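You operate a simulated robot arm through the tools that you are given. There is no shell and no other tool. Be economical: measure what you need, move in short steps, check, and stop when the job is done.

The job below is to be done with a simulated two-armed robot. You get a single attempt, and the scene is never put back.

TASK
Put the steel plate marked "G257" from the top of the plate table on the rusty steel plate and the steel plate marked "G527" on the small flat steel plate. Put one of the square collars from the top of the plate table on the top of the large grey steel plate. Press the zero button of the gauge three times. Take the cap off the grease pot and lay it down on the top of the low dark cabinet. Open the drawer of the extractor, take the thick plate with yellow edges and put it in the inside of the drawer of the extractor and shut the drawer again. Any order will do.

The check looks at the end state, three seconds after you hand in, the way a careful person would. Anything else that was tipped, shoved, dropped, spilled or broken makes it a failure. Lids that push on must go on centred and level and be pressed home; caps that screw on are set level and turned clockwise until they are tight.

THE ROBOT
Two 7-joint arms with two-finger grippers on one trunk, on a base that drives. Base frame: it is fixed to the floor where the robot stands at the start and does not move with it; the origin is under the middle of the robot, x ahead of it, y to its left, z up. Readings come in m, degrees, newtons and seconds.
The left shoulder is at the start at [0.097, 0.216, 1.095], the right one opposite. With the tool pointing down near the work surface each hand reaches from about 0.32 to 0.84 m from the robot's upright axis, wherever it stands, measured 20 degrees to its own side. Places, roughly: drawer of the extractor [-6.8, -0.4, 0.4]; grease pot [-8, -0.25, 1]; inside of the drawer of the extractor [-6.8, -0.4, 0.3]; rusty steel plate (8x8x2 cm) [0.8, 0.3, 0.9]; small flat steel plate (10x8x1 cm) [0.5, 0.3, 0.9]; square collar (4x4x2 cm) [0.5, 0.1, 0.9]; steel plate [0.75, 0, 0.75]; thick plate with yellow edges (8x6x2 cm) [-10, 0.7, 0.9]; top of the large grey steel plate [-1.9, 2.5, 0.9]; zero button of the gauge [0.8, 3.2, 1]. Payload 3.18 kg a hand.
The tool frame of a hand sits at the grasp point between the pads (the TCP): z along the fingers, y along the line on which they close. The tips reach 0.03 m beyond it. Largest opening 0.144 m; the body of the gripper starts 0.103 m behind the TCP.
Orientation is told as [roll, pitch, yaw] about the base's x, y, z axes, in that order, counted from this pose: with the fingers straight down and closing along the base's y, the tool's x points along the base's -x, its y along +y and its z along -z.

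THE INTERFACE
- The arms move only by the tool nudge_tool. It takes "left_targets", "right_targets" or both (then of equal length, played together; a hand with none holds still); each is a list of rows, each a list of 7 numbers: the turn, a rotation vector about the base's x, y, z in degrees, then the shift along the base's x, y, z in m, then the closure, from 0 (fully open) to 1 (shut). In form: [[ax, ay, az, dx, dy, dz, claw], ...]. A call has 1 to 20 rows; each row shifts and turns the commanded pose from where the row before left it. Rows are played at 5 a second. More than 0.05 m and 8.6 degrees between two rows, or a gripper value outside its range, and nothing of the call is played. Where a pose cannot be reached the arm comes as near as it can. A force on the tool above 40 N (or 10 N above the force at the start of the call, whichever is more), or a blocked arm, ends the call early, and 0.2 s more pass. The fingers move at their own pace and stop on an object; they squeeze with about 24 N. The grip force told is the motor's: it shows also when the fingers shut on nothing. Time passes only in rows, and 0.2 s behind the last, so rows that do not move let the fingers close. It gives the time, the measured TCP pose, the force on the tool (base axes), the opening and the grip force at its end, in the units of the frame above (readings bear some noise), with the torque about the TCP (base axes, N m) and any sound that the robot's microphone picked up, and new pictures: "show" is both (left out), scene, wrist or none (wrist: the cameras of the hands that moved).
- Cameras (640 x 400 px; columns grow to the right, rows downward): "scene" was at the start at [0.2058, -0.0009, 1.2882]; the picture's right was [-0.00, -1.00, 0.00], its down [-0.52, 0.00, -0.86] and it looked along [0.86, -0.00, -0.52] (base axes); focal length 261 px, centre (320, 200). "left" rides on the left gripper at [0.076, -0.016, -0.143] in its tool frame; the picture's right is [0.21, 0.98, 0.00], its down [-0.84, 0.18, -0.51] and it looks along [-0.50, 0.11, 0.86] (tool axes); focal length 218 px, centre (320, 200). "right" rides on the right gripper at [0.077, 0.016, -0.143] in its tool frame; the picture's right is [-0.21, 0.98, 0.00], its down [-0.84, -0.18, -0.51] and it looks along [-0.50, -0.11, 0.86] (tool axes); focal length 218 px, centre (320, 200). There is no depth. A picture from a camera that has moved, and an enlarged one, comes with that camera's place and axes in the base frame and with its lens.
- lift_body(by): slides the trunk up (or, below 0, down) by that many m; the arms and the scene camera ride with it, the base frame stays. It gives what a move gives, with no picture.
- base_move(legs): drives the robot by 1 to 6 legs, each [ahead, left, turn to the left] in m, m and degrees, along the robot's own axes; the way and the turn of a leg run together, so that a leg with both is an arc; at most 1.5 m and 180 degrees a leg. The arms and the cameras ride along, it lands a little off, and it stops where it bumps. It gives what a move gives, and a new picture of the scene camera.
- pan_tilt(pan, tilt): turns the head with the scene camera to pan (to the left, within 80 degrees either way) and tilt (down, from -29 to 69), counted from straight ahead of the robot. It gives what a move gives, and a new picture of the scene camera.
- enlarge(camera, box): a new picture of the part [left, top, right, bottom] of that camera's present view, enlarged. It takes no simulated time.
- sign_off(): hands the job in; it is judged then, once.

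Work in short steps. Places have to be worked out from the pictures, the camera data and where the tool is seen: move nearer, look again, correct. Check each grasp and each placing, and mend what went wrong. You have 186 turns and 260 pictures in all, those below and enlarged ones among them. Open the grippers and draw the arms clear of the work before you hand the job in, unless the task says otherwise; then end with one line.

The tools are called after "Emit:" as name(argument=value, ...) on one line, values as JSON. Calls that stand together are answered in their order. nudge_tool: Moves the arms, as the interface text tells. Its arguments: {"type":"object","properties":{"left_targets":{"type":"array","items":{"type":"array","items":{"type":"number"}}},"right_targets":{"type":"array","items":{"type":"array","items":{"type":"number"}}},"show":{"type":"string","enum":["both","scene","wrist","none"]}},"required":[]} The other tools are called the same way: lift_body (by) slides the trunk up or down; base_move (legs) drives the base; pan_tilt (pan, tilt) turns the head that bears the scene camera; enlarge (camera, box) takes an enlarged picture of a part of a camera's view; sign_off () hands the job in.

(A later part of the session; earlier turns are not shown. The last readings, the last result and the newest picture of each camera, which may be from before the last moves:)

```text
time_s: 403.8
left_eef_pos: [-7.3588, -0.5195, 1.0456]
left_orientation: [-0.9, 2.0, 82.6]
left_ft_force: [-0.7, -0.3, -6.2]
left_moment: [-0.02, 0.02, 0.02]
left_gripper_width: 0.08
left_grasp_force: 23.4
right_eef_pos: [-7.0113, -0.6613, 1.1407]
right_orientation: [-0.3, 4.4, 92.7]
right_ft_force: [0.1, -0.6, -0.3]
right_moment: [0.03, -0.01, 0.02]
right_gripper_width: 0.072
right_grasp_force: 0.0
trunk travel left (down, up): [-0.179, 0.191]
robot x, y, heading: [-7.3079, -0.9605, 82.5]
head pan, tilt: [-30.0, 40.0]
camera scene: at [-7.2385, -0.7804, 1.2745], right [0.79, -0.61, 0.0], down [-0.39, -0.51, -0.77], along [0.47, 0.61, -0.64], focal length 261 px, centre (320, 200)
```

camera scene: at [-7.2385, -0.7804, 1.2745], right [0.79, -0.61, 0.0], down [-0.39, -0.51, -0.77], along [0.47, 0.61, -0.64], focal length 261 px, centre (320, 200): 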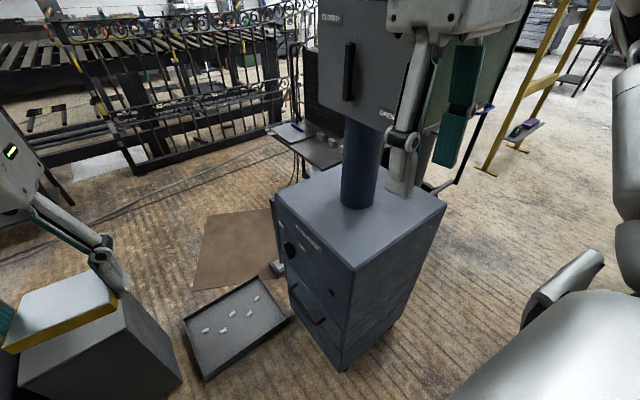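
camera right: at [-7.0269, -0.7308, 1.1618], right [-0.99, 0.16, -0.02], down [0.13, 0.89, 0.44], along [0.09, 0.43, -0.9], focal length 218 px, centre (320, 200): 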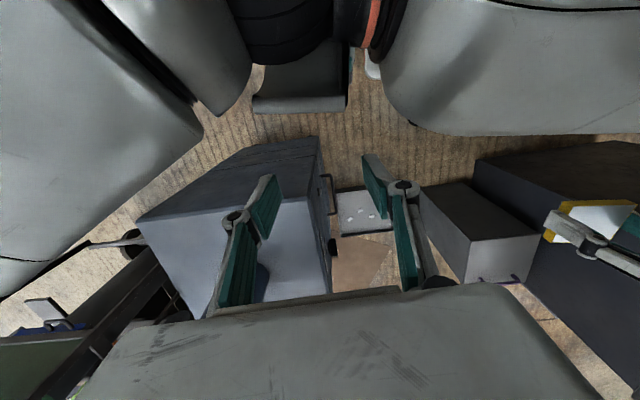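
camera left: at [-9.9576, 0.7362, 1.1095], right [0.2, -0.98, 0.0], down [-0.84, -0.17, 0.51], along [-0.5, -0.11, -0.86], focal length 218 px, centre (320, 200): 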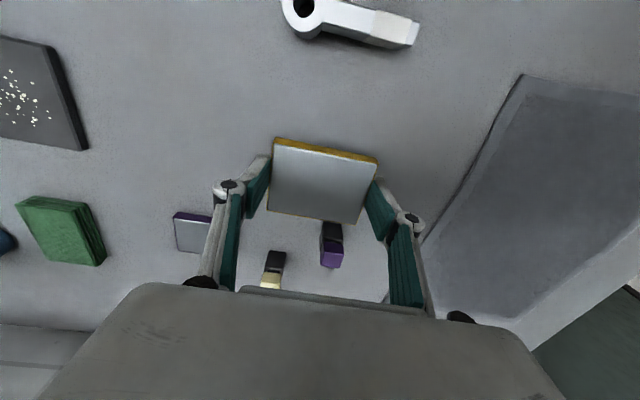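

The head is free again and the extractor unmoved; the jam was the right wrist against the head. I re-square the base slightly left/nearer, then spread the hands before lowering the trunk.

Emit:
base_move(legs=[[0, 0.1, 7.5], [0.05, 0, 0]])

Emit:
nudge_tool(left_targets=[[0, 0, 3, -0.03, 0.02, 0, 0.8], [0, 0, 3, -0.04, 0.02, -0.01, 0.8], [0, 0, 0, -0.04, 0.02, -0.02, 0.8], [0, 0, 0, -0.02, 0.01, -0.03, 0.8], [0, 0, 0, 0, 0, -0.03, 0.8], [0, 0, 0, 0, 0, 0, 0.8]], right_targets=[[0, -4, -2, -0.02, 0.03, -0.03, 0.5], [0, 0, 0, -0.02, 0.03, -0.03, 0.5], [0, 0, 0, -0.02, 0.02, -0.03, 0.5], [0, 0, 0, 0, 0.02, -0.03, 0.5], [0, 0, 0, 0, 0, -0.03, 0.5], [0, 0, 0, 0, 0, 0, 0.5]], show="scene")

```text
time_s: 405.8
left_eef_pos: [-7.5147, -0.4735, 1.0447]
left_orientation: [-0.9, 2.2, 89.8]
left_ft_force: [0.5, -0.3, -6.5]
left_moment: [-0.06, 0.01, 0.0]
left_gripper_width: 0.0795
left_grasp_force: 23.6
right_eef_pos: [-7.1515, -0.5711, 1.1412]
right_orientation: [-0.4, 4.4, 100.2]
right_ft_force: [0.4, 0.2, -0.8]
right_moment: [0.0, 0.02, 0.03]
right_gripper_width: 0.072
right_grasp_force: 0.0
trunk travel left (down, up): [-0.179, 0.191]
robot x, y, heading: [-7.4083, -0.9089, 89.9]
head pan, tilt: [-30.0, 40.0]
camera scene: at [-7.362, -0.7172, 1.2744], right [0.86, -0.5, 0.0], down [-0.32, -0.56, -0.77], along [0.39, 0.66, -0.64], focal length 261 px, centre (320, 200)
```

scene: 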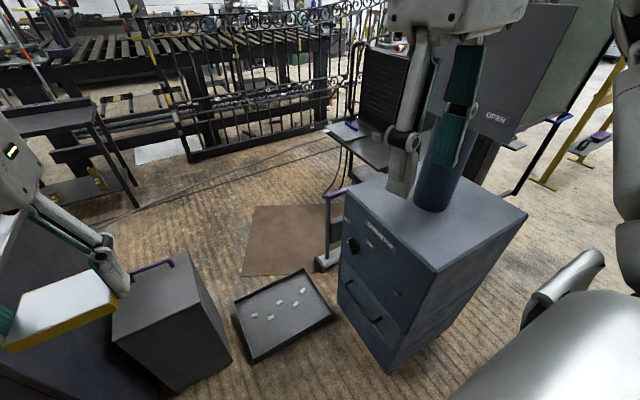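

```text
time_s: 407.2
left_eef_pos: [-7.647, -0.4054, 0.9549]
left_orientation: [-0.9, 2.0, 95.9]
left_ft_force: [-0.4, 0.5, -5.8]
left_moment: [-0.02, 0.02, 0.0]
left_gripper_width: 0.0799
left_grasp_force: 24.0
right_eef_pos: [-7.2107, -0.4749, 0.9916]
right_orientation: [-4.5, 5.0, 97.7]
right_ft_force: [-0.8, 0.2, -0.1]
right_moment: [0.01, 0.02, 0.01]
right_gripper_width: 0.0721
right_grasp_force: 0.1
trunk travel left (down, up): [-0.179, 0.191]
robot x, y, heading: [-7.4035, -0.9059, 89.9]
head pan, tilt: [-30.0, 40.0]
camera scene: at [-7.3618, -0.7188, 1.2747], right [0.86, -0.5, 0.0], down [-0.32, -0.55, -0.77], along [0.39, 0.66, -0.64], focal length 261 px, centre (320, 200)
```

scene: 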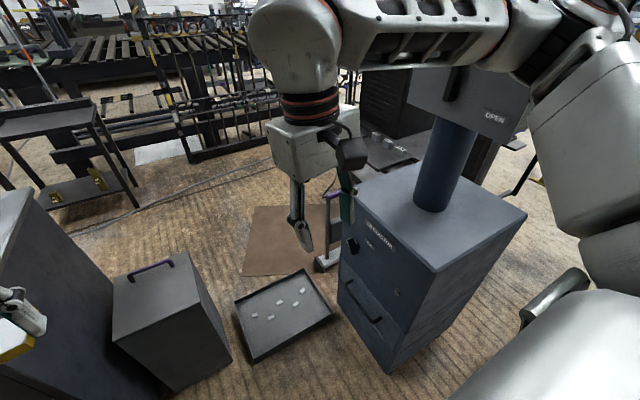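

Good separation now. I lower the trunk in small steps.

Emit:
lift_body(by=-0.07)

Emit:
lift_body(by=-0.07)

```text
time_s: 408.3
left_eef_pos: [-7.6444, -0.4056, 0.8872]
left_orientation: [-0.8, 1.8, 95.8]
left_ft_force: [0.3, -0.1, -5.6]
left_moment: [0.03, -0.02, 0.01]
left_gripper_width: 0.0796
left_grasp_force: 24.3
right_eef_pos: [-7.2113, -0.4728, 0.9229]
right_orientation: [-4.4, 4.7, 97.8]
right_ft_force: [-0.4, -1.0, 0.6]
right_moment: [0.04, -0.01, 0.04]
right_gripper_width: 0.0718
right_grasp_force: 0.1
trunk travel left (down, up): [-0.109, 0.261]
robot x, y, heading: [-7.4049, -0.9066, 89.6]
head pan, tilt: [-30.0, 40.0]
```

```text
time_s: 409.4
left_eef_pos: [-7.6449, -0.4042, 0.8174]
left_orientation: [-1.0, 1.9, 95.9]
left_ft_force: [0.4, -0.7, -6.3]
left_moment: [0.0, -0.04, 0.02]
left_gripper_width: 0.0796
left_grasp_force: 24.6
right_eef_pos: [-7.2108, -0.473, 0.8523]
right_orientation: [-4.5, 4.7, 97.8]
right_ft_force: [-0.8, -0.1, 0.5]
right_moment: [0.05, 0.01, 0.0]
right_gripper_width: 0.072
right_grasp_force: 0.0
trunk travel left (down, up): [-0.039, 0.331]
robot x, y, heading: [-7.4082, -0.9061, 89.7]
head pan, tilt: [-30.0, 40.0]
```

The trunk is down 14 cm without trouble. I now lower and tilt the right hand toward the drawer handle.

Emit:
nudge_tool(right_targets=[[0.7, -6.7, -1.3, 0.015, 0.012, -0.045, 0.5], [0.7, -6.7, -1.3, 0.015, 0.012, -0.045, 0.5], [0.7, -6.7, -1.3, 0.015, 0.012, -0.045, 0.5], [0.7, -6.7, -1.3, 0.015, 0.012, -0.045, 0.5], [0.7, -6.7, -1.3, 0.015, 0.012, -0.045, 0.5], [0.7, -6.7, -1.3, 0.015, 0.012, -0.045, 0.5], [0, 0, 0, 0, 0, -0.03, 0.5], [0, 0, 0, 0, 0, 0, 0.5]], show="both")

```text
time_s: 411.2
left_eef_pos: [-7.6452, -0.4047, 0.8166]
left_orientation: [-0.9, 2.1, 95.9]
left_ft_force: [0.3, -0.5, -5.5]
left_moment: [-0.02, -0.01, 0.03]
left_gripper_width: 0.0799
left_grasp_force: 23.9
right_eef_pos: [-7.1196, -0.3985, 0.5504]
right_orientation: [-44.8, 2.3, 86.9]
right_ft_force: [-0.2, -0.5, -0.7]
right_moment: [0.02, 0.01, 0.01]
right_gripper_width: 0.0719
right_grasp_force: 0.1
trunk travel left (down, up): [-0.039, 0.331]
robot x, y, heading: [-7.4053, -0.9089, 89.6]
head pan, tilt: [-30.0, 40.0]
camera scene: at [-7.3612, -0.5721, 1.1], right [0.86, -0.5, 0.0], down [-0.32, -0.56, -0.77], along [0.39, 0.66, -0.64], focal length 261 px, centre (320, 200)
camera right: at [-7.2356, -0.4676, 0.6432], right [-0.68, 0.22, -0.7], down [-0.18, 0.87, 0.45], along [0.71, 0.44, -0.56], focal length 218 px, centre (320, 200)
```

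scene: 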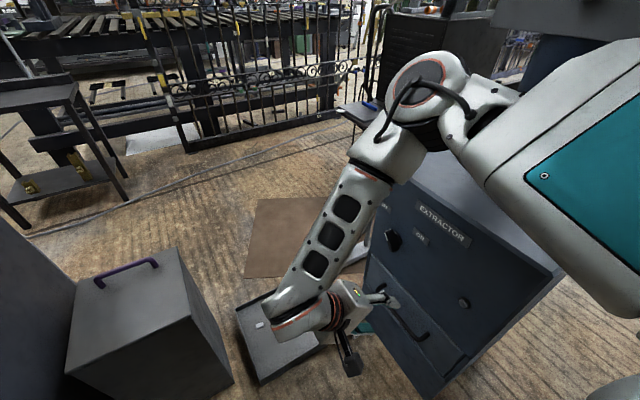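
right: 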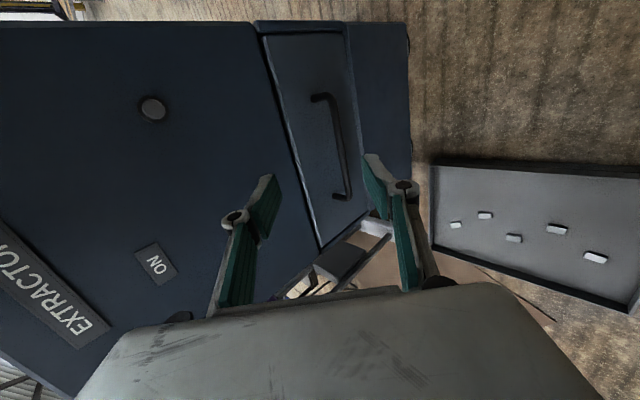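

Triangulating the bar gives about (-7.003, -0.38, 0.403). I line up and approach along the tool axis, stopping 3 cm short.

Emit:
nudge_tool(right_targets=[[0, 0, 3, -0.0155, 0.0185, -0.0155, 0.5], [0, 0, 0, 0.0212, 0, -0.0212, 0.5], [0, 0, 0, 0.0212, 0, -0.0212, 0.5], [0, 0, 0, 0.0212, 0, -0.0212, 0.5], [0, 0, 0, 0.0212, 0, -0.0212, 0.5], [0, 0, 0, 0.014, 0, -0.014, 0.5], [0, 0, 0, 0, 0, 0, 0.5]], show="wrist")

```text
time_s: 412.8
left_eef_pos: [-7.6444, -0.404, 0.815]
left_orientation: [-0.9, 2.2, 95.9]
left_ft_force: [-0.7, -0.3, -6.5]
left_moment: [-0.02, 0.02, -0.02]
left_gripper_width: 0.0799
left_grasp_force: 24.1
right_eef_pos: [-7.0389, -0.3808, 0.4352]
right_orientation: [-44.6, 2.3, 89.8]
right_ft_force: [-0.3, -0.5, 0.1]
right_moment: [0.01, 0.03, -0.01]
right_gripper_width: 0.0722
right_grasp_force: 0.0
trunk travel left (down, up): [-0.039, 0.331]
robot x, y, heading: [-7.4064, -0.9059, 89.7]
head pan, tilt: [-30.0, 40.0]
camera right: at [-7.1491, -0.4544, 0.5283], right [-0.69, 0.18, -0.7], down [-0.23, 0.86, 0.45], along [0.68, 0.47, -0.56], focal length 218 px, centre (320, 200)
```

right: 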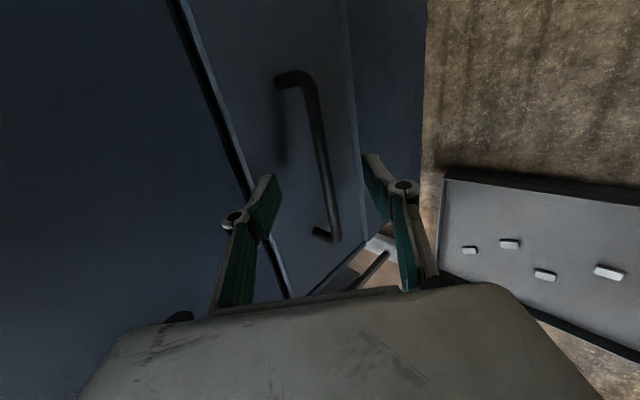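

The bar lies right between the fingers, ~3 cm ahead. I advance 2 cm and close.

Emit:
nudge_tool(right_targets=[[0, 0, 0, 0.007, 0, -0.007, 0.5], [0, 0, 0, 0.007, 0, -0.007, 0.5], [0, 0, 0, 0, 0, 0, 0.8], [0, 0, 0, 0, 0, 0, 1], [0, 0, 0, 0, 0, 0, 1], [0, 0, 0, 0, 0, 0, 1]], show="wrist")

```text
time_s: 414.2
left_eef_pos: [-7.6456, -0.4045, 0.815]
left_orientation: [-0.9, 2.0, 95.9]
left_ft_force: [0.4, 0.0, -6.0]
left_moment: [-0.02, 0.0, 0.01]
left_gripper_width: 0.0796
left_grasp_force: 24.5
right_eef_pos: [-7.025, -0.38, 0.4244]
right_orientation: [-44.7, 2.1, 90.0]
right_ft_force: [-26.5, -1.3, 17.9]
right_moment: [0.14, 0.34, 0.29]
right_gripper_width: 0.0001
right_grasp_force: 30.3
trunk travel left (down, up): [-0.039, 0.331]
robot x, y, heading: [-7.4066, -0.9061, 89.8]
head pan, tilt: [-30.0, 40.0]
camera right: at [-7.1366, -0.4542, 0.5171], right [-0.7, 0.18, -0.7], down [-0.23, 0.86, 0.46], along [0.68, 0.48, -0.56], focal length 218 px, centre (320, 200)
```

right: 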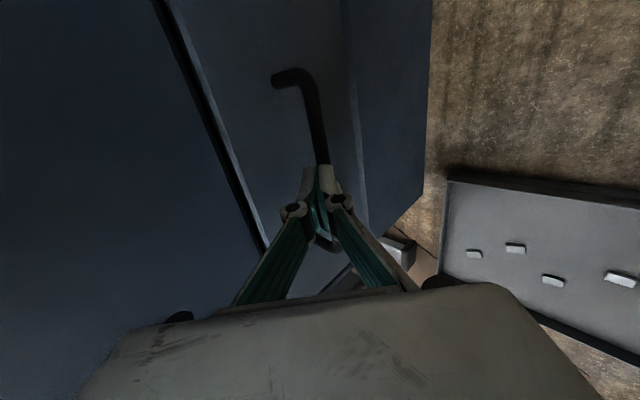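

The fingers closed short of the bar (tips pressing against it). I back off, reopen, and advance ~2.5 cm further.

Emit:
nudge_tool(right_targets=[[0, 0, 0, -0.01, 0, 0.01, 1], [0, 0, 0, 0, 0, 0, 0.6], [0, 0, 0, 0, 0, 0, 0.6], [0, 0, 0, 0.01, 0, -0.01, 0.6], [0, 0, 0, 0.01, 0, -0.01, 0.6], [0, 0, 0, 0.008, 0, -0.008, 0.6], [0, 0, 0, 0, 0, 0, 0.6]], show="wrist")

```text
time_s: 415.8
left_eef_pos: [-7.6461, -0.4043, 0.8165]
left_orientation: [-0.9, 2.2, 95.9]
left_ft_force: [-0.6, 1.0, -5.7]
left_moment: [-0.03, 0.0, -0.01]
left_gripper_width: 0.0797
left_grasp_force: 24.2
right_eef_pos: [-7.005, -0.3815, 0.4027]
right_orientation: [-44.8, 2.4, 89.9]
right_ft_force: [-2.9, 0.2, 1.5]
right_moment: [0.01, -0.06, 0.05]
right_gripper_width: 0.0623
right_grasp_force: 0.0
trunk travel left (down, up): [-0.039, 0.331]
robot x, y, heading: [-7.4053, -0.9056, 89.6]
head pan, tilt: [-30.0, 40.0]
camera right: at [-7.1155, -0.4548, 0.4954], right [-0.69, 0.18, -0.7], down [-0.23, 0.86, 0.45], along [0.68, 0.47, -0.56], focal length 218 px, centre (320, 200)
```

right: 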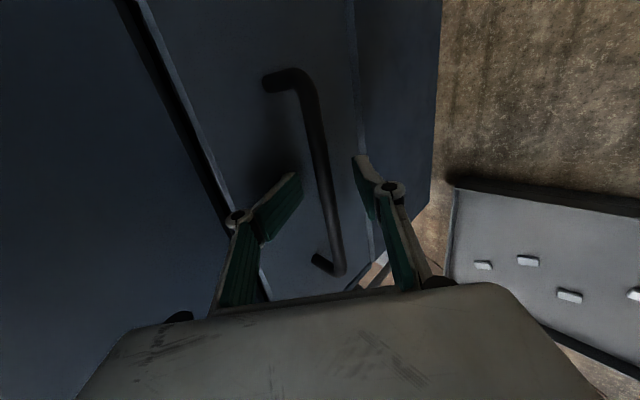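

The bar is between the fingers now. Close.

Emit:
nudge_tool(right_targets=[[0, 0, 0, 0, 0, 0, 0.8], [0, 0, 0, 0, 0, 0, 1], [0, 0, 0, 0, 0, 0, 1], [0, 0, 0, 0, 0, 0, 1]], show="wrist")

```text
time_s: 416.8
left_eef_pos: [-7.6447, -0.4044, 0.8131]
left_orientation: [-0.7, 2.3, 95.9]
left_ft_force: [-0.4, 0.0, -6.0]
left_moment: [0.0, -0.03, 0.0]
left_gripper_width: 0.0796
left_grasp_force: 23.8
right_eef_pos: [-7.0071, -0.3827, 0.3993]
right_orientation: [-44.5, 2.6, 90.3]
right_ft_force: [-21.6, -2.7, -33.7]
right_moment: [0.87, -0.07, -0.56]
right_gripper_width: 0.0109
right_grasp_force: 40.4
trunk travel left (down, up): [-0.039, 0.331]
robot x, y, heading: [-7.4089, -0.9054, 89.7]
head pan, tilt: [-30.0, 40.0]
camera right: at [-7.1172, -0.4552, 0.4932], right [-0.7, 0.17, -0.69], down [-0.23, 0.86, 0.45], along [0.68, 0.47, -0.56], focal length 218 px, centre (320, 200)
```

right: 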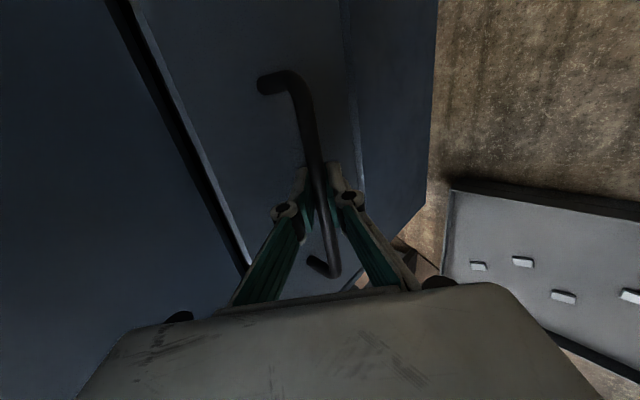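

Bar gripped (1.1 cm). I relieve slightly downward and pull west.

Emit:
nudge_tool(right_targets=[[0, 0, 0, -0.006, 0, -0.004, 1], [0, 0, 0, -0.015, 0, 0, 1], [0, 0, 0, -0.02, 0, 0, 1], [0, 0, 0, -0.02, 0, 0, 1], [0, 0, 0, -0.02, 0, 0, 1], [0, 0, 0, 0, 0, 0, 1]], show="scene")

```text
time_s: 418.2
left_eef_pos: [-7.6435, -0.4028, 0.8148]
left_orientation: [-0.7, 2.2, 95.9]
left_ft_force: [-0.4, -0.2, -4.7]
left_moment: [-0.04, 0.02, 0.02]
left_gripper_width: 0.0796
left_grasp_force: 24.1
right_eef_pos: [-7.087, -0.3821, 0.3997]
right_orientation: [-44.5, 2.6, 90.0]
right_ft_force: [-1.7, -13.6, -24.5]
right_moment: [0.81, 0.02, -0.58]
right_gripper_width: 0.0106
right_grasp_force: 40.5
trunk travel left (down, up): [-0.039, 0.331]
robot x, y, heading: [-7.4061, -0.9046, 89.9]
head pan, tilt: [-30.0, 40.0]
camera scene: at [-7.3605, -0.5709, 1.0991], right [0.86, -0.5, 0.0], down [-0.32, -0.56, -0.77], along [0.39, 0.66, -0.64], focal length 261 px, centre (320, 200)
```

scene: 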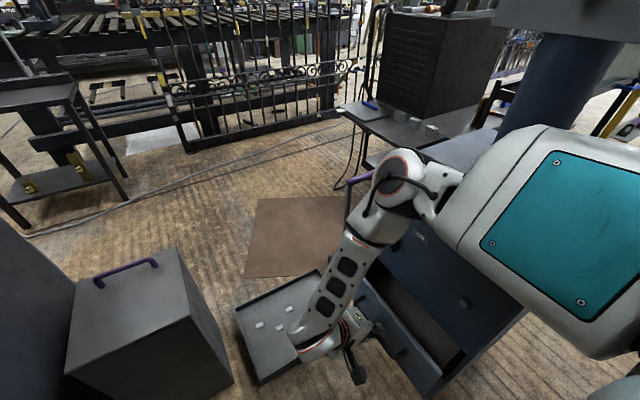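

The drawer slides open (8 cm). I pull on another 13 cm.

Emit:
nudge_tool(right_targets=[[0, 0, 0, -0.015, 0, -0.004, 1], [0, 0, 0, -0.02, 0, -0.002, 1], [0, 0, 0, -0.02, 0, 0, 1], [0, 0, 0, -0.02, 0, 0, 1], [0, 0, 0, -0.02, 0, 0, 1], [0, 0, 0, -0.02, 0, 0, 1], [0, 0, 0, -0.015, 0, 0, 1], [0, 0, 0, 0, 0, 0, 1]], show="scene")

```text
time_s: 419.7
left_eef_pos: [-7.6461, -0.4058, 0.8154]
left_orientation: [-1.0, 2.0, 96.0]
left_ft_force: [-0.4, -0.6, -6.6]
left_moment: [-0.02, 0.02, -0.01]
left_gripper_width: 0.0797
left_grasp_force: 24.2
right_eef_pos: [-7.2083, -0.3831, 0.3982]
right_orientation: [-45.1, 2.3, 89.2]
right_ft_force: [-1.1, -2.4, 20.2]
right_moment: [0.16, -0.15, -0.58]
right_gripper_width: 0.0102
right_grasp_force: 40.6
trunk travel left (down, up): [-0.039, 0.331]
robot x, y, heading: [-7.4054, -0.9072, 89.9]
head pan, tilt: [-30.0, 40.0]
stopped in row 7 (right hand): the force on the tool passed its limit at 41 N (the readings are from after the stop); the commanded pose is now the measured one
camera scene: at [-7.3618, -0.5734, 1.1007], right [0.86, -0.5, 0.0], down [-0.32, -0.55, -0.77], along [0.39, 0.66, -0.64], focal length 261 px, centre (320, 200)
```

scene: 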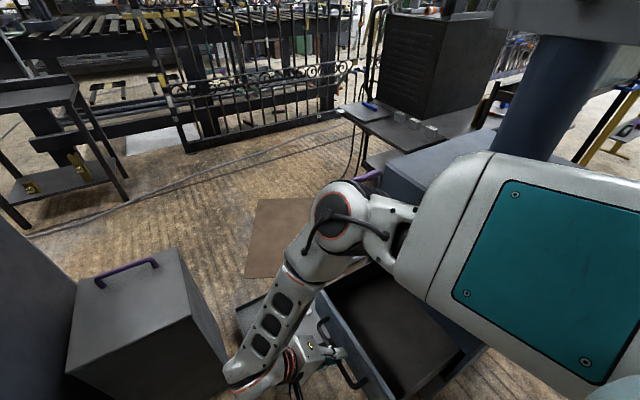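

The drawer is open ~20 cm (end stop). I release the handle, back off along the tool axis, and raise.

Emit:
nudge_tool(right_targets=[[0, 0, 0, 0, 0, 0, 0.7], [0, 0, 0, 0, 0, 0, 0.55], [0, 0, 0, -0.014, 0, 0.014, 0.55], [0, 0, 0, -0.02, 0, 0.02, 0.55], [0, 0, 0, -0.01, 0, 0.03, 0.55], [0, 0, 0, 0, 0, 0.045, 0.55], [0, 0, 0, 0, 0, 0.045, 0.55], [0, 6, 0, 0.01, -0.01, 0.045, 0.55], [0, 7, 0, 0.02, -0.01, 0.04, 0.55], [0, 8, 0, 0.02, -0.015, 0.04, 0.55], [0, 8, 0, 0.02, -0.02, 0.04, 0.55], [0, 8, 0, 0.02, -0.02, 0.04, 0.55], [0, 8, 0, 0.02, -0.02, 0.03, 0.55], [0, 0, 0, 0.02, -0.03, 0.02, 0.55]], show="both")

```text
time_s: 421.3
left_eef_pos: [-7.6443, -0.4046, 0.8151]
left_orientation: [-0.7, 2.2, 95.8]
left_ft_force: [-0.3, -0.2, -5.4]
left_moment: [-0.03, 0.0, 0.02]
left_gripper_width: 0.0797
left_grasp_force: 24.0
right_eef_pos: [-7.1803, -0.4423, 0.4801]
right_orientation: [-53.1, 11.1, 86.1]
right_ft_force: [-0.1, 0.4, -0.6]
right_moment: [0.01, -0.02, 0.0]
right_gripper_width: 0.065
right_grasp_force: 0.1
trunk travel left (down, up): [-0.039, 0.331]
robot x, y, heading: [-7.4028, -0.9032, 89.9]
head pan, tilt: [-30.0, 40.0]
stopped in row 8 (right hand): the arm was blocked; the commanded pose is now the measured one
camera scene: at [-7.361, -0.5719, 1.0998], right [0.86, -0.5, 0.0], down [-0.32, -0.56, -0.77], along [0.39, 0.66, -0.64], focal length 261 px, centre (320, 200)
camera right: at [-7.3066, -0.4958, 0.5669], right [-0.58, 0.09, -0.81], down [-0.23, 0.93, 0.28], along [0.78, 0.35, -0.52], focal length 218 px, centre (320, 200)
```

scene: 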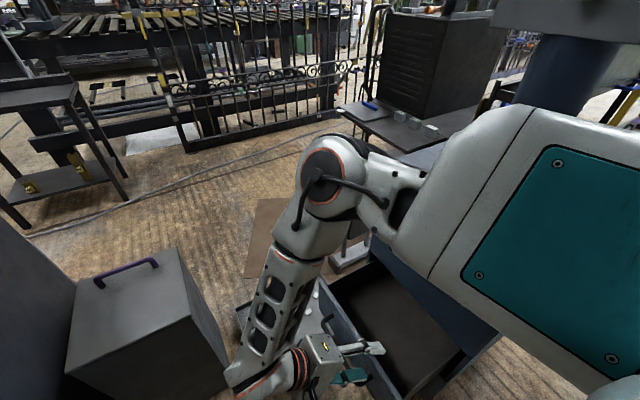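
right: 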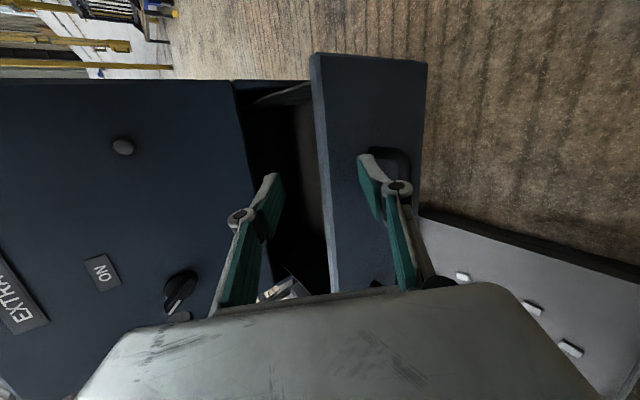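

Blocked by the arm's own posture while raising. I raise the trunk instead, which lifts both arms clear together.

Emit:
lift_body(by=0.14)

Emit:
nudge_tool(right_targets=[[0, 4, 0, 0, 0, 0.03, 0.55], [0, 6, 0, 0, 0, 0.03, 0.55], [0, 7, 0, 0.01, 0, 0.03, 0.55], [0, 7, 0, 0.01, 0, 0.03, 0.55], [0, 7, 0, 0.01, 0, 0.03, 0.55], [0, 7, 0, 0.01, -0.01, 0.03, 0.55], [0, 7, 0, 0.01, -0.01, 0.03, 0.55], [0, 6, 0, 0.01, -0.01, 0.03, 0.55], [0, 0, 0, 0, 0, 0, 0.55]], show="scene")

```text
time_s: 423.0
left_eef_pos: [-7.6461, -0.4038, 0.9534]
left_orientation: [-0.7, 2.3, 95.7]
left_ft_force: [-0.2, 0.3, -7.0]
left_moment: [-0.07, -0.01, -0.03]
left_gripper_width: 0.0794
left_grasp_force: 24.5
right_eef_pos: [-7.1816, -0.4421, 0.6202]
right_orientation: [-53.1, 11.1, 86.5]
right_ft_force: [-0.4, -0.4, -0.2]
right_moment: [-0.01, -0.02, -0.01]
right_gripper_width: 0.0647
right_grasp_force: 0.0
trunk travel left (down, up): [-0.179, 0.191]
robot x, y, heading: [-7.4075, -0.9041, 89.5]
head pan, tilt: [-30.0, 40.0]
```

```text
time_s: 425.0
left_eef_pos: [-7.6455, -0.4033, 0.9539]
left_orientation: [-0.9, 2.1, 95.8]
left_ft_force: [-0.3, 0.5, -5.8]
left_moment: [-0.03, -0.01, 0.03]
left_gripper_width: 0.0793
left_grasp_force: 24.0
right_eef_pos: [-7.1257, -0.4717, 0.8617]
right_orientation: [-1.1, 9.6, 96.4]
right_ft_force: [0.3, -0.1, 0.2]
right_moment: [-0.03, -0.04, -0.02]
right_gripper_width: 0.0649
right_grasp_force: 0.0
trunk travel left (down, up): [-0.179, 0.191]
robot x, y, heading: [-7.4065, -0.9041, 89.6]
head pan, tilt: [-30.0, 40.0]
camera scene: at [-7.3626, -0.7175, 1.2742], right [0.86, -0.5, 0.0], down [-0.32, -0.56, -0.77], along [0.39, 0.66, -0.64], focal length 261 px, centre (320, 200)
```

scene: 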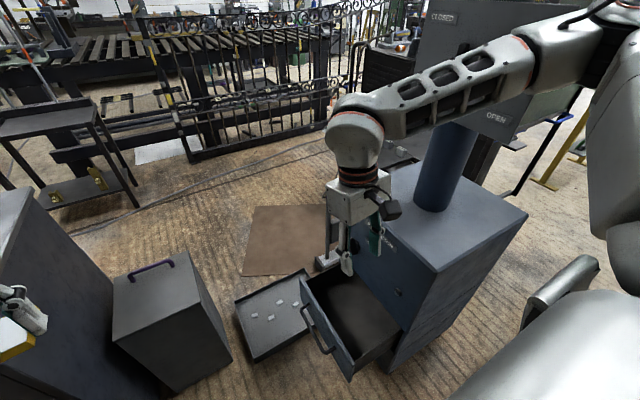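

The open drawer interior spans about x -7.14…-6.955, y -0.53…-0.235. I'll place with the left hand: first retract the right hand southward, then shift the base 20 cm east.

Emit:
nudge_tool(right_targets=[[0, 0, 0, 0.01, -0.03, 0.03, 0.55], [0, 0, 0, 0.01, -0.035, 0.03, 0.55], [0, 0, 0, 0.01, -0.035, 0.03, 0.55], [0, 0, 0, 0.01, -0.04, 0.0, 0.55], [0, 0, 0, 0.01, -0.04, 0, 0.55], [0, 0, 0, 0, 0, 0, 0.55]], show="none")

Emit:
base_move(legs=[[-0.04, 0, 0], [0, -0.2, 0]])

```text
time_s: 426.4
left_eef_pos: [-7.6461, -0.4047, 0.9546]
left_orientation: [-0.9, 2.0, 95.9]
left_ft_force: [-0.1, 0.2, -6.0]
left_moment: [-0.01, -0.01, -0.02]
left_gripper_width: 0.0794
left_grasp_force: 24.7
right_eef_pos: [-7.0671, -0.605, 0.972]
right_orientation: [-1.2, 9.7, 96.5]
right_ft_force: [0.2, 0.2, 0.7]
right_moment: [-0.02, -0.02, 0.05]
right_gripper_width: 0.0649
right_grasp_force: 0.0
right hand out of reach, approached as far as the arm can: row 4, 5
trunk travel left (down, up): [-0.179, 0.191]
robot x, y, heading: [-7.4078, -0.9051, 90.0]
head pan, tilt: [-30.0, 40.0]
```

```text
time_s: 429.3
left_eef_pos: [-7.4452, -0.4467, 0.9543]
left_orientation: [-0.9, 2.1, 96.0]
left_ft_force: [0.3, 0.3, -6.2]
left_moment: [-0.03, 0.02, -0.01]
left_gripper_width: 0.0796
left_grasp_force: 24.1
right_eef_pos: [-6.8657, -0.6464, 0.9719]
right_orientation: [-1.1, 9.6, 96.5]
right_ft_force: [0.4, -0.5, -0.1]
right_moment: [0.02, 0.02, 0.01]
right_gripper_width: 0.0649
right_grasp_force: 0.0
trunk travel left (down, up): [-0.179, 0.191]
robot x, y, heading: [-7.2078, -0.9475, 89.9]
head pan, tilt: [-30.0, 40.0]
camera scene: at [-7.161, -0.7599, 1.2744], right [0.86, -0.5, 0.0], down [-0.32, -0.56, -0.77], along [0.38, 0.66, -0.64], focal length 261 px, centre (320, 200)
```

scene: 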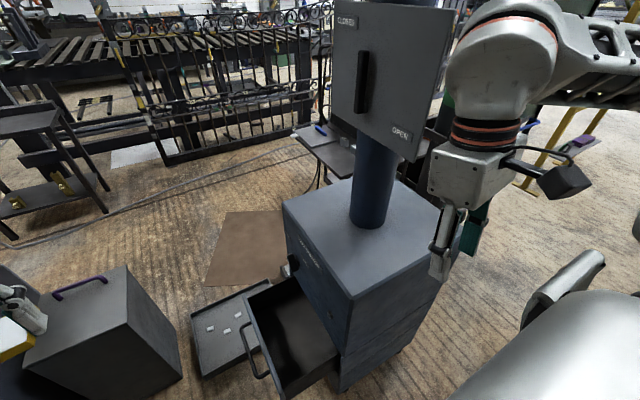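

Now I bring the left hand with the plate over the open drawer, lowering to z≈0.80.

Emit:
nudge_tool(left_targets=[[0, 0, -2, 0.044, 0.007, -0.017, 0.8], [0, 0, -2, 0.044, 0.007, -0.017, 0.8], [0, 0, -2, 0.044, 0.007, -0.017, 0.8], [0, 0, 0, 0.044, 0.007, -0.017, 0.8], [0, 0, 0, 0.044, 0.007, -0.017, 0.8], [0, 0, 0, 0.044, 0.007, -0.017, 0.8], [0, 0, 0, 0.044, 0.007, -0.017, 0.8], [0, 0, 0, 0.044, 0.007, -0.017, 0.8], [0, 0, 0, 0.04, 0.007, -0.017, 0.8], [0, 0, 0, 0, 0, 0, 0.8]], show="wrist")

```text
time_s: 431.5
left_eef_pos: [-7.0761, -0.3665, 0.7959]
left_orientation: [-1.3, 3.4, 92.8]
left_ft_force: [4.7, -5.6, -7.3]
left_moment: [0.32, 0.27, -0.02]
left_gripper_width: 0.0798
left_grasp_force: 24.0
right_eef_pos: [-6.8676, -0.6475, 0.9718]
right_orientation: [-1.3, 9.7, 96.5]
right_ft_force: [-0.3, -0.5, 0.0]
right_moment: [0.0, -0.07, 0.03]
right_gripper_width: 0.0647
right_grasp_force: 0.0
trunk travel left (down, up): [-0.179, 0.191]
robot x, y, heading: [-7.2036, -0.945, 90.0]
head pan, tilt: [-30.0, 40.0]
camera left: at [-7.0593, -0.4324, 0.9435], right [-0.97, -0.26, -0.01], down [-0.23, 0.86, 0.45], along [-0.11, 0.44, -0.89], focal length 218 px, centre (320, 200)
```

left: 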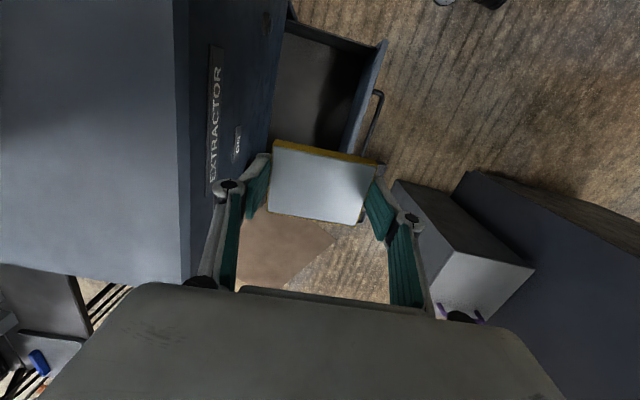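

There's light contact on the east side (wrist against the damper panel). I step 6 cm west, then lower the trunk so the wrist passes below the panel.

Emit:
nudge_tool(left_targets=[[0, 0, 0, -0.03, 0, -0.01, 0.8], [0, 0, 0, -0.045, 0, -0.01, 0.8], [0, 0, 0, 0, 0, 0, 0.8]], show="none")

Emit:
lift_body(by=-0.06)

```text
time_s: 432.3
left_eef_pos: [-7.131, -0.3808, 0.7847]
left_orientation: [-0.8, 2.0, 89.9]
left_ft_force: [0.3, -0.7, -6.4]
left_moment: [-0.02, 0.01, -0.01]
left_gripper_width: 0.0797
left_grasp_force: 24.6
right_eef_pos: [-6.8665, -0.6468, 0.9725]
right_orientation: [-1.1, 9.6, 96.6]
right_ft_force: [1.1, 0.4, -0.5]
right_moment: [0.01, 0.02, 0.01]
right_gripper_width: 0.0648
right_grasp_force: 0.0
trunk travel left (down, up): [-0.179, 0.191]
robot x, y, heading: [-7.2115, -0.9461, 90.1]
head pan, tilt: [-30.0, 40.0]
```

```text
time_s: 433.3
left_eef_pos: [-7.1277, -0.3848, 0.7246]
left_orientation: [-0.8, 1.7, 89.9]
left_ft_force: [-0.6, -0.1, -4.7]
left_moment: [-0.01, 0.0, 0.01]
left_gripper_width: 0.0799
left_grasp_force: 24.5
right_eef_pos: [-6.8659, -0.636, 0.8733]
right_orientation: [0.3, 20.7, 96.8]
right_ft_force: [-0.3, -1.1, 0.1]
right_moment: [0.04, -0.02, 0.0]
right_gripper_width: 0.0649
right_grasp_force: 0.1
trunk travel left (down, up): [-0.119, 0.251]
robot x, y, heading: [-7.2093, -0.9462, 89.7]
head pan, tilt: [-30.0, 40.0]
```

The left is clear of contact. The right hand sagged oddly, so I lift it while lowering the left with its own arm first.

Emit:
nudge_tool(left_targets=[[0, 0, 0, 0.01, 0, -0.04, 0.8], [0, 0, 0, 0.01, 0, -0.04, 0.8], [0, 0, 0, 0.01, 0, -0.04, 0.8], [0, 0, 0, 0.01, 0, -0.04, 0.8], [0, 0, 0, 0.01, 0, -0.02, 0.8], [0, 0, 0, 0, 0, 0, 0.8]], right_targets=[[3, 0, 0, 0.01, 0, 0.03, 0.55], [3, 0, 0, 0.01, 0, 0.03, 0.55], [3, 0, 0, 0.01, 0, 0.03, 0.55], [3, 0, 0, 0.01, 0, 0.02, 0.55], [0, 0, 0, 0, 0, 0, 0.55], [0, 0, 0, 0, 0, 0, 0.55]], show="scene")

```text
time_s: 434.7
left_eef_pos: [-7.0796, -0.385, 0.5416]
left_orientation: [-1.0, 2.2, 90.2]
left_ft_force: [0.1, 0.0, -6.1]
left_moment: [-0.03, 0.01, -0.01]
left_gripper_width: 0.0801
left_grasp_force: 23.9
right_eef_pos: [-6.8453, -0.6377, 0.9758]
right_orientation: [-1.2, 8.8, 96.5]
right_ft_force: [0.2, -0.9, 0.9]
right_moment: [0.05, 0.0, 0.01]
right_gripper_width: 0.0649
right_grasp_force: 0.1
right hand out of reach, approached as far as the arm can: row 3, 4
trunk travel left (down, up): [-0.119, 0.251]
robot x, y, heading: [-7.2039, -0.945, 90.1]
head pan, tilt: [-30.0, 40.0]
camera scene: at [-7.1613, -0.6972, 1.2049], right [0.86, -0.5, 0.0], down [-0.32, -0.56, -0.77], along [0.38, 0.66, -0.64], focal length 261 px, centre (320, 200)
```

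scene: 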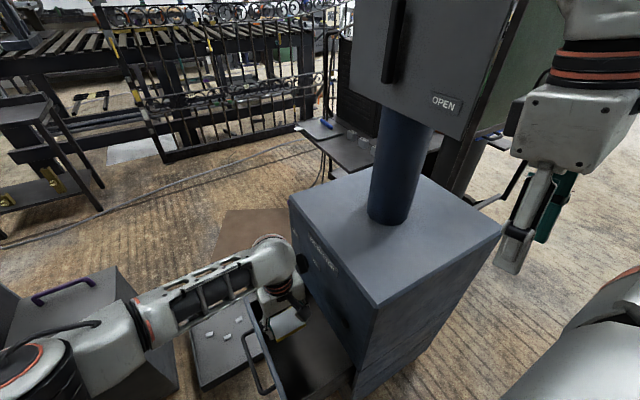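

The left hand is above the drawer. I move to x≈-7.052 and lower to z 0.48, then check the wrist view.

Emit:
nudge_tool(left_targets=[[0, 0, 0, 0.01, 0, -0.02, 0.8], [0, 0, 0, 0.01, 0, -0.02, 0.8], [0, 0, 0, 0.007, 0.002, -0.02, 0.8], [0, 0, 0, 0, 0, 0, 0.8]], show="wrist")

```text
time_s: 435.5
left_eef_pos: [-7.1119, -0.347, 0.4676]
left_orientation: [2.6, 1.5, 93.7]
left_ft_force: [0.0, 0.6, -6.6]
left_moment: [-0.08, 0.0, 0.01]
left_gripper_width: 0.0795
left_grasp_force: 24.1
right_eef_pos: [-6.8447, -0.6367, 0.9752]
right_orientation: [-1.1, 9.1, 96.3]
right_ft_force: [0.5, 1.4, -0.4]
right_moment: [-0.15, 0.0, -0.02]
right_gripper_width: 0.0646
right_grasp_force: 0.1
trunk travel left (down, up): [-0.119, 0.251]
robot x, y, heading: [-7.2063, -0.9447, 90.0]
head pan, tilt: [-30.0, 40.0]
stopped in row 4 (left hand): the force on the tool passed its limit at 132 N (the readings are from after the stop); the commanded pose is now the measured one
camera left: at [-7.0847, -0.418, 0.6126], right [-0.96, -0.27, 0.05], down [-0.21, 0.84, 0.49], along [-0.18, 0.46, -0.87], focal length 218 px, centre (320, 200)
```

left: 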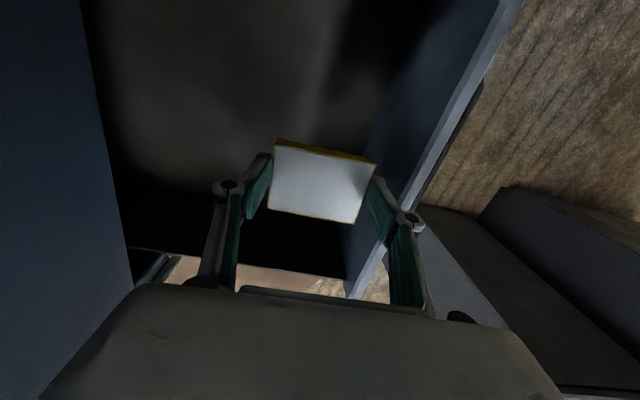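

There was a force spike and the hand was displaced 5 cm west, but readings are calm now. I look at the scene to see the extractor face before continuing.

Emit:
enlarge(camera="scene", box=[180, 170, 420, 400])

```text
1.74 times, centred on (300, 285) of scene
camera zoom: at [-7.1611, -0.6947, 1.2039], right [0.86, -0.5, 0.0], down [-0.32, -0.56, -0.77], along [0.38, 0.66, -0.64], focal length 454 px, centre (355, 52)
```

zoom: 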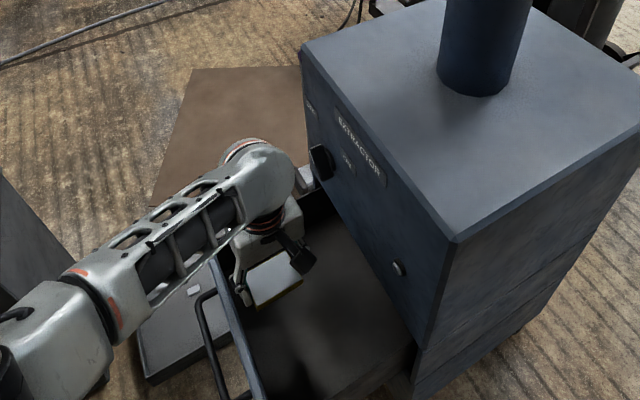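

The round wrist housing is right next to the extractor's knob on the north side. I shift the hand south (y≈-0.44), away from the knob, slightly raised, in small steps.

Emit:
nudge_tool(left_targets=[[0, 0, 0, 0, -0.02, 0.01, 0.8], [0, 0, 0, 0, -0.025, 0.01, 0.8], [-1, 0, -2, 0.005, -0.025, 0, 0.8], [-1, -1, -2, 0.01, -0.02, 0, 0.8], [0, -1, 0, 0.01, 0, 0, 0.8], [0, 0, 0, 0, 0, 0, 0.8]], show="wrist")

Emit:
enlarge(camera="scene", box=[240, 190, 360, 300])

```text
time_s: 436.9
left_eef_pos: [-7.0885, -0.4364, 0.4867]
left_orientation: [1.0, 3.4, 89.8]
left_ft_force: [0.9, -0.4, -6.6]
left_moment: [-0.03, 0.02, 0.0]
left_gripper_width: 0.0797
left_grasp_force: 23.8
right_eef_pos: [-6.8444, -0.6366, 0.9757]
right_orientation: [-1.1, 9.0, 96.4]
right_ft_force: [-0.2, 0.4, 0.2]
right_moment: [-0.05, 0.0, -0.01]
right_gripper_width: 0.0648
right_grasp_force: 0.0
trunk travel left (down, up): [-0.119, 0.251]
robot x, y, heading: [-7.2033, -0.9493, 90.3]
head pan, tilt: [-30.0, 40.0]
camera left: at [-7.0703, -0.5036, 0.6343], right [-0.98, -0.2, 0.03], down [-0.17, 0.87, 0.46], along [-0.12, 0.45, -0.89], focal length 218 px, centre (320, 200)
```

left: 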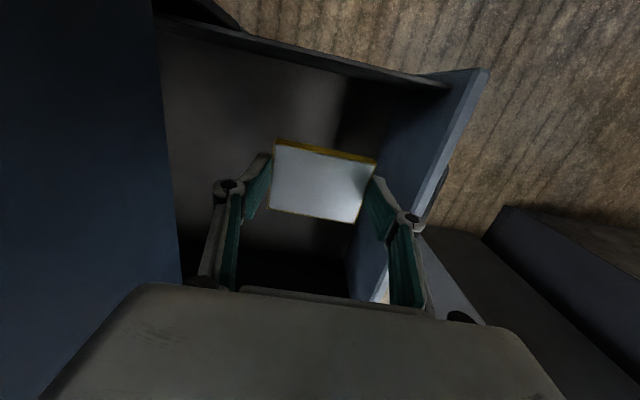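

```text
3.64 times, centred on (300, 245) of scene
camera zoom: at [-7.1606, -0.6969, 1.2048], right [0.86, -0.5, 0.0], down [-0.32, -0.56, -0.77], along [0.38, 0.66, -0.64], focal length 949 px, centre (393, 36)
```

zoom: 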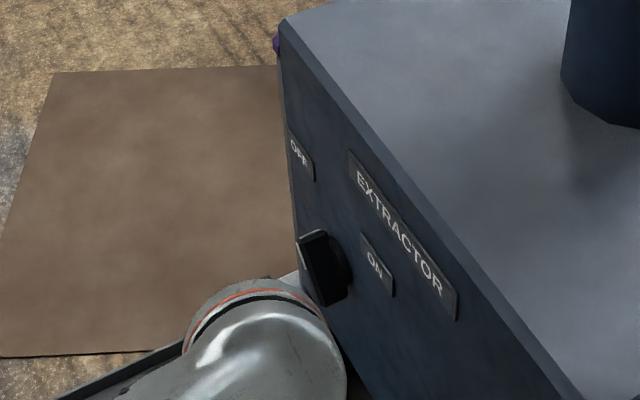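

Clear now: the plate is over the interior with room on all sides. I lower in steps.

Emit:
nudge_tool(left_targets=[[0, 0, 0, 0.005, 0, -0.02, 0.8], [0, 0, 0, 0, 0, -0.02, 0.8], [0, 0, 0, 0, 0, -0.02, 0.8], [0, 0, 0, 0, 0, -0.02, 0.8], [0, 0, 0, 0, 0, 0, 0.8]], show="wrist")

```text
time_s: 437.7
left_eef_pos: [-7.1573, -0.3977, 0.4124]
left_orientation: [4.1, 2.2, 94.6]
left_ft_force: [30.6, -4.4, 8.7]
left_moment: [0.09, 2.11, 0.33]
left_gripper_width: 0.0793
left_grasp_force: 23.7
right_eef_pos: [-6.8419, -0.6414, 0.976]
right_orientation: [-1.1, 8.9, 96.3]
right_ft_force: [0.6, -0.2, -1.3]
right_moment: [0.0, -0.02, 0.02]
right_gripper_width: 0.0647
right_grasp_force: 0.0
trunk travel left (down, up): [-0.119, 0.251]
robot x, y, heading: [-7.2012, -0.9478, 89.7]
head pan, tilt: [-30.0, 40.0]
stopped in row 4 (left hand): the force on the tool passed its limit at 74 N (the readings are from after the stop); the commanded pose is now the measured one
camera left: at [-7.1255, -0.466, 0.5565], right [-0.96, -0.28, 0.08], down [-0.21, 0.85, 0.49], along [-0.21, 0.45, -0.87], focal length 218 px, centre (320, 200)
```

left: 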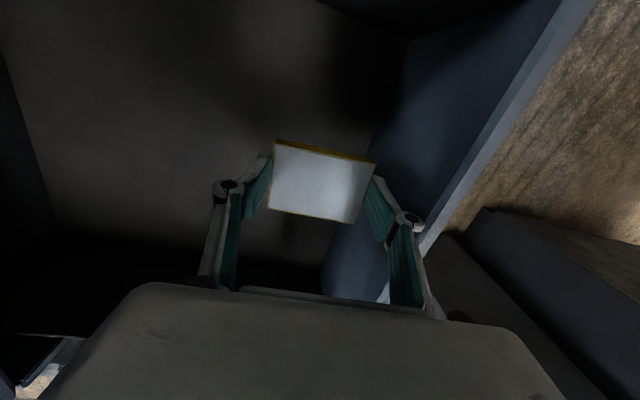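

The left arm's low cross-body posture deflects it. I go back to the undeflected pose (z≈0.49), then lower with the trunk so the arm posture stays the same.

Emit:
nudge_tool(left_targets=[[0, 0, 0, 0.015, 0, 0.025, 0.8], [0, 0, 0, 0.01, -0.01, 0.025, 0.8], [-1, 0, -2, 0.015, -0.01, 0.025, 0.8], [-1, -1, -2, 0.015, -0.01, 0, 0.8], [-1, 0, 0, 0.015, -0.01, 0, 0.8], [0, 0, 0, 0, 0, 0, 0.8]], show="none")

Emit:
lift_body(by=-0.06)

```text
time_s: 438.0
left_eef_pos: [-7.1587, -0.3976, 0.4109]
left_orientation: [4.2, 2.1, 94.1]
left_ft_force: [19.1, 4.6, -5.7]
left_moment: [-0.19, 0.76, -0.21]
left_gripper_width: 0.0797
left_grasp_force: 24.1
right_eef_pos: [-6.8413, -0.6399, 0.9763]
right_orientation: [-1.2, 9.2, 96.1]
right_ft_force: [-0.3, 0.1, 0.7]
right_moment: [0.02, -0.02, -0.01]
right_gripper_width: 0.0647
right_grasp_force: 0.1
trunk travel left (down, up): [-0.119, 0.251]
robot x, y, heading: [-7.2053, -0.9447, 89.7]
head pan, tilt: [-30.0, 40.0]
stopped in row 1 (left hand): the force on the tool passed its limit at 66 N (the readings are from after the stop); the commanded pose is now the measured one
```

```text
time_s: 438.3
left_eef_pos: [-7.1571, -0.3993, 0.4099]
left_orientation: [4.0, 2.0, 93.9]
left_ft_force: [15.3, -3.0, 0.2]
left_moment: [0.09, 0.88, 0.22]
left_gripper_width: 0.0794
left_grasp_force: 24.1
right_eef_pos: [-6.8409, -0.6398, 0.9753]
right_orientation: [-1.3, 9.0, 95.9]
right_ft_force: [0.1, 0.8, 0.6]
right_moment: [0.0, -0.04, -0.01]
right_gripper_width: 0.0645
right_grasp_force: 0.0
trunk travel left (down, up): [-0.118, 0.251]
robot x, y, heading: [-7.1991, -0.949, 89.3]
head pan, tilt: [-30.0, 40.0]
stopped: the force on the tool passed its limit at 63 N (the readings are from after the stop); the commanded pose is now the measured one
```

The hand is wedged against the front panel. I raise the trunk a little to lift everything straight up.

Emit:
lift_body(by=0.08)

Emit:
enlarge(camera="scene", box=[100, 150, 420, 400])

```text
time_s: 438.6
left_eef_pos: [-7.1576, -0.3987, 0.4111]
left_orientation: [3.4, 1.9, 93.9]
left_ft_force: [18.2, -0.1, -1.5]
left_moment: [-0.06, 0.98, 0.08]
left_gripper_width: 0.0797
left_grasp_force: 23.8
right_eef_pos: [-6.8403, -0.641, 0.9771]
right_orientation: [-1.2, 9.0, 95.8]
right_ft_force: [-0.7, 0.0, 0.0]
right_moment: [0.01, -0.02, 0.0]
right_gripper_width: 0.065
right_grasp_force: 0.0
trunk travel left (down, up): [-0.12, 0.25]
robot x, y, heading: [-7.2039, -0.9463, 89.3]
head pan, tilt: [-30.0, 40.0]
stopped: the force on the tool passed its limit at 66 N (the readings are from after the stop); the commanded pose is now the measured one
```

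```text
1.60 times, centred on (260, 275) of scene
camera zoom: at [-7.156, -0.6984, 1.2061], right [0.86, -0.51, 0.0], down [-0.33, -0.55, -0.77], along [0.39, 0.66, -0.64], focal length 418 px, centre (416, 80)
```

zoom: 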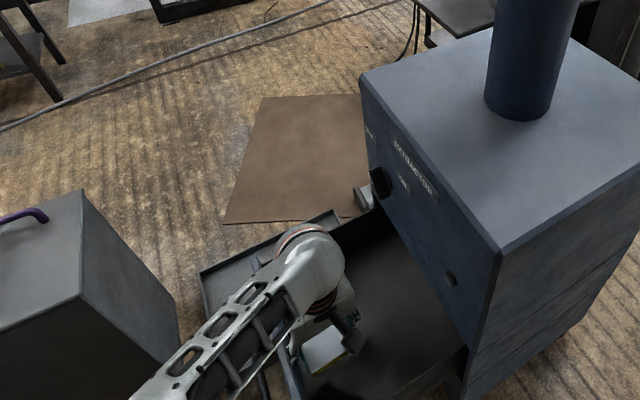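

I try easing the hand east (away from the panel) in very small steps.

Emit:
nudge_tool(left_targets=[[0, 0, 0, 0.003, 0, 0, 0.8], [0, 0, 0, 0.004, -0.003, 0, 0.8], [0, 0, 0, 0.004, -0.003, 0.002, 0.8], [0, 0, 0, 0.004, -0.003, 0.002, 0.8], [0, 0, 0, 0.004, -0.003, 0.002, 0.8], [0, 0, 0, 0.004, -0.003, 0.002, 0.8]], show="none")

```text
time_s: 438.9
left_eef_pos: [-7.1582, -0.398, 0.4084]
left_orientation: [3.3, 1.8, 94.0]
left_ft_force: [17.4, -0.6, 3.7]
left_moment: [-0.04, 1.19, 0.06]
left_gripper_width: 0.0797
left_grasp_force: 24.3
right_eef_pos: [-6.8396, -0.642, 0.9767]
right_orientation: [-1.2, 9.0, 95.7]
right_ft_force: [0.3, 0.3, 0.7]
right_moment: [-0.03, 0.0, 0.0]
right_gripper_width: 0.0649
right_grasp_force: 0.1
trunk travel left (down, up): [-0.12, 0.25]
robot x, y, heading: [-7.2051, -0.9484, 89.4]
head pan, tilt: [-30.0, 40.0]
stopped in row 1 (left hand): the force on the tool passed its limit at 48 N (the readings are from after the stop); the commanded pose is now the measured one
```

I look at where the left arm is caught.

Emit:
pan_tilt(pan=25, tilt=62)

```text
time_s: 440.2
left_eef_pos: [-7.1577, -0.3989, 0.4075]
left_orientation: [3.5, 1.8, 94.0]
left_ft_force: [29.7, 4.1, -1.6]
left_moment: [-0.2, 1.37, -0.15]
left_gripper_width: 0.0795
left_grasp_force: 23.6
right_eef_pos: [-6.8393, -0.6421, 0.9769]
right_orientation: [-1.2, 8.9, 95.8]
right_ft_force: [0.1, 0.3, -0.4]
right_moment: [-0.01, 0.01, 0.01]
right_gripper_width: 0.0648
right_grasp_force: 0.1
trunk travel left (down, up): [-0.12, 0.25]
robot x, y, heading: [-7.2093, -0.9457, 89.2]
head pan, tilt: [25.0, 62.0]
camera scene: at [-7.2245, -0.7127, 1.177], right [0.91, 0.41, 0.0], down [0.36, -0.81, -0.47], along [-0.19, 0.43, -0.88], focal length 261 px, centre (320, 200)
```

scene: 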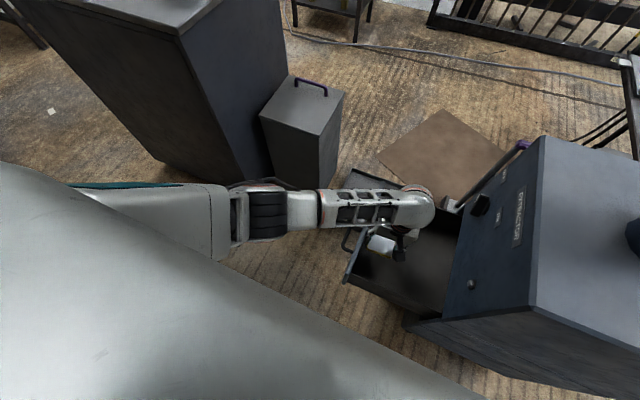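

The IK seems to be pushing the hand into the panel. I shift the base 4 cm east to take the hand off the panel, leaving the arm posture as is.

Emit:
base_move(legs=[[0, -0.04, 0]])

```text
time_s: 441.2
left_eef_pos: [-7.1191, -0.3981, 0.407]
left_orientation: [3.7, 1.8, 94.1]
left_ft_force: [0.0, -0.4, -5.6]
left_moment: [-0.05, 0.02, 0.05]
left_gripper_width: 0.0798
left_grasp_force: 24.0
right_eef_pos: [-6.7999, -0.6426, 0.9769]
right_orientation: [-1.2, 8.8, 95.7]
right_ft_force: [-0.1, -0.4, 0.7]
right_moment: [0.05, 0.02, 0.04]
right_gripper_width: 0.0646
right_grasp_force: 0.0
trunk travel left (down, up): [-0.12, 0.25]
robot x, y, heading: [-7.1633, -0.9454, 89.4]
head pan, tilt: [25.0, 62.0]
camera scene: at [-7.1856, -0.7131, 1.1769], right [0.91, 0.41, 0.0], down [0.36, -0.81, -0.47], along [-0.19, 0.43, -0.88], focal length 261 px, centre (320, 200)
```

scene: 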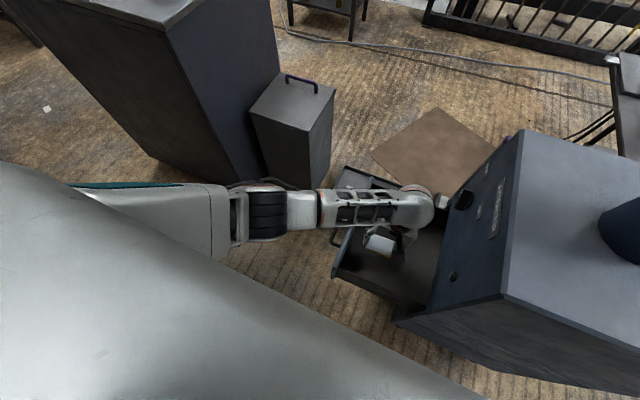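

Free now — only the plate's weight. I lower with the trunk.

Emit:
lift_body(by=-0.06)

```text
time_s: 441.9
left_eef_pos: [-7.137, -0.404, 0.3489]
left_orientation: [4.6, 3.0, 94.4]
left_ft_force: [0.7, -8.6, 13.3]
left_moment: [-0.01, -0.91, -0.39]
left_gripper_width: 0.0802
left_grasp_force: 23.7
right_eef_pos: [-6.7999, -0.6396, 0.9245]
right_orientation: [-1.0, 11.0, 95.6]
right_ft_force: [0.2, -0.5, -0.1]
right_moment: [0.04, -0.02, -0.02]
right_gripper_width: 0.0647
right_grasp_force: 0.1
trunk travel left (down, up): [-0.073, 0.296]
robot x, y, heading: [-7.1636, -0.949, 89.2]
head pan, tilt: [25.0, 62.0]
stopped: the force on the tool passed its limit at 59 N (the readings are from after the stop); the commanded pose is now the measured one
```

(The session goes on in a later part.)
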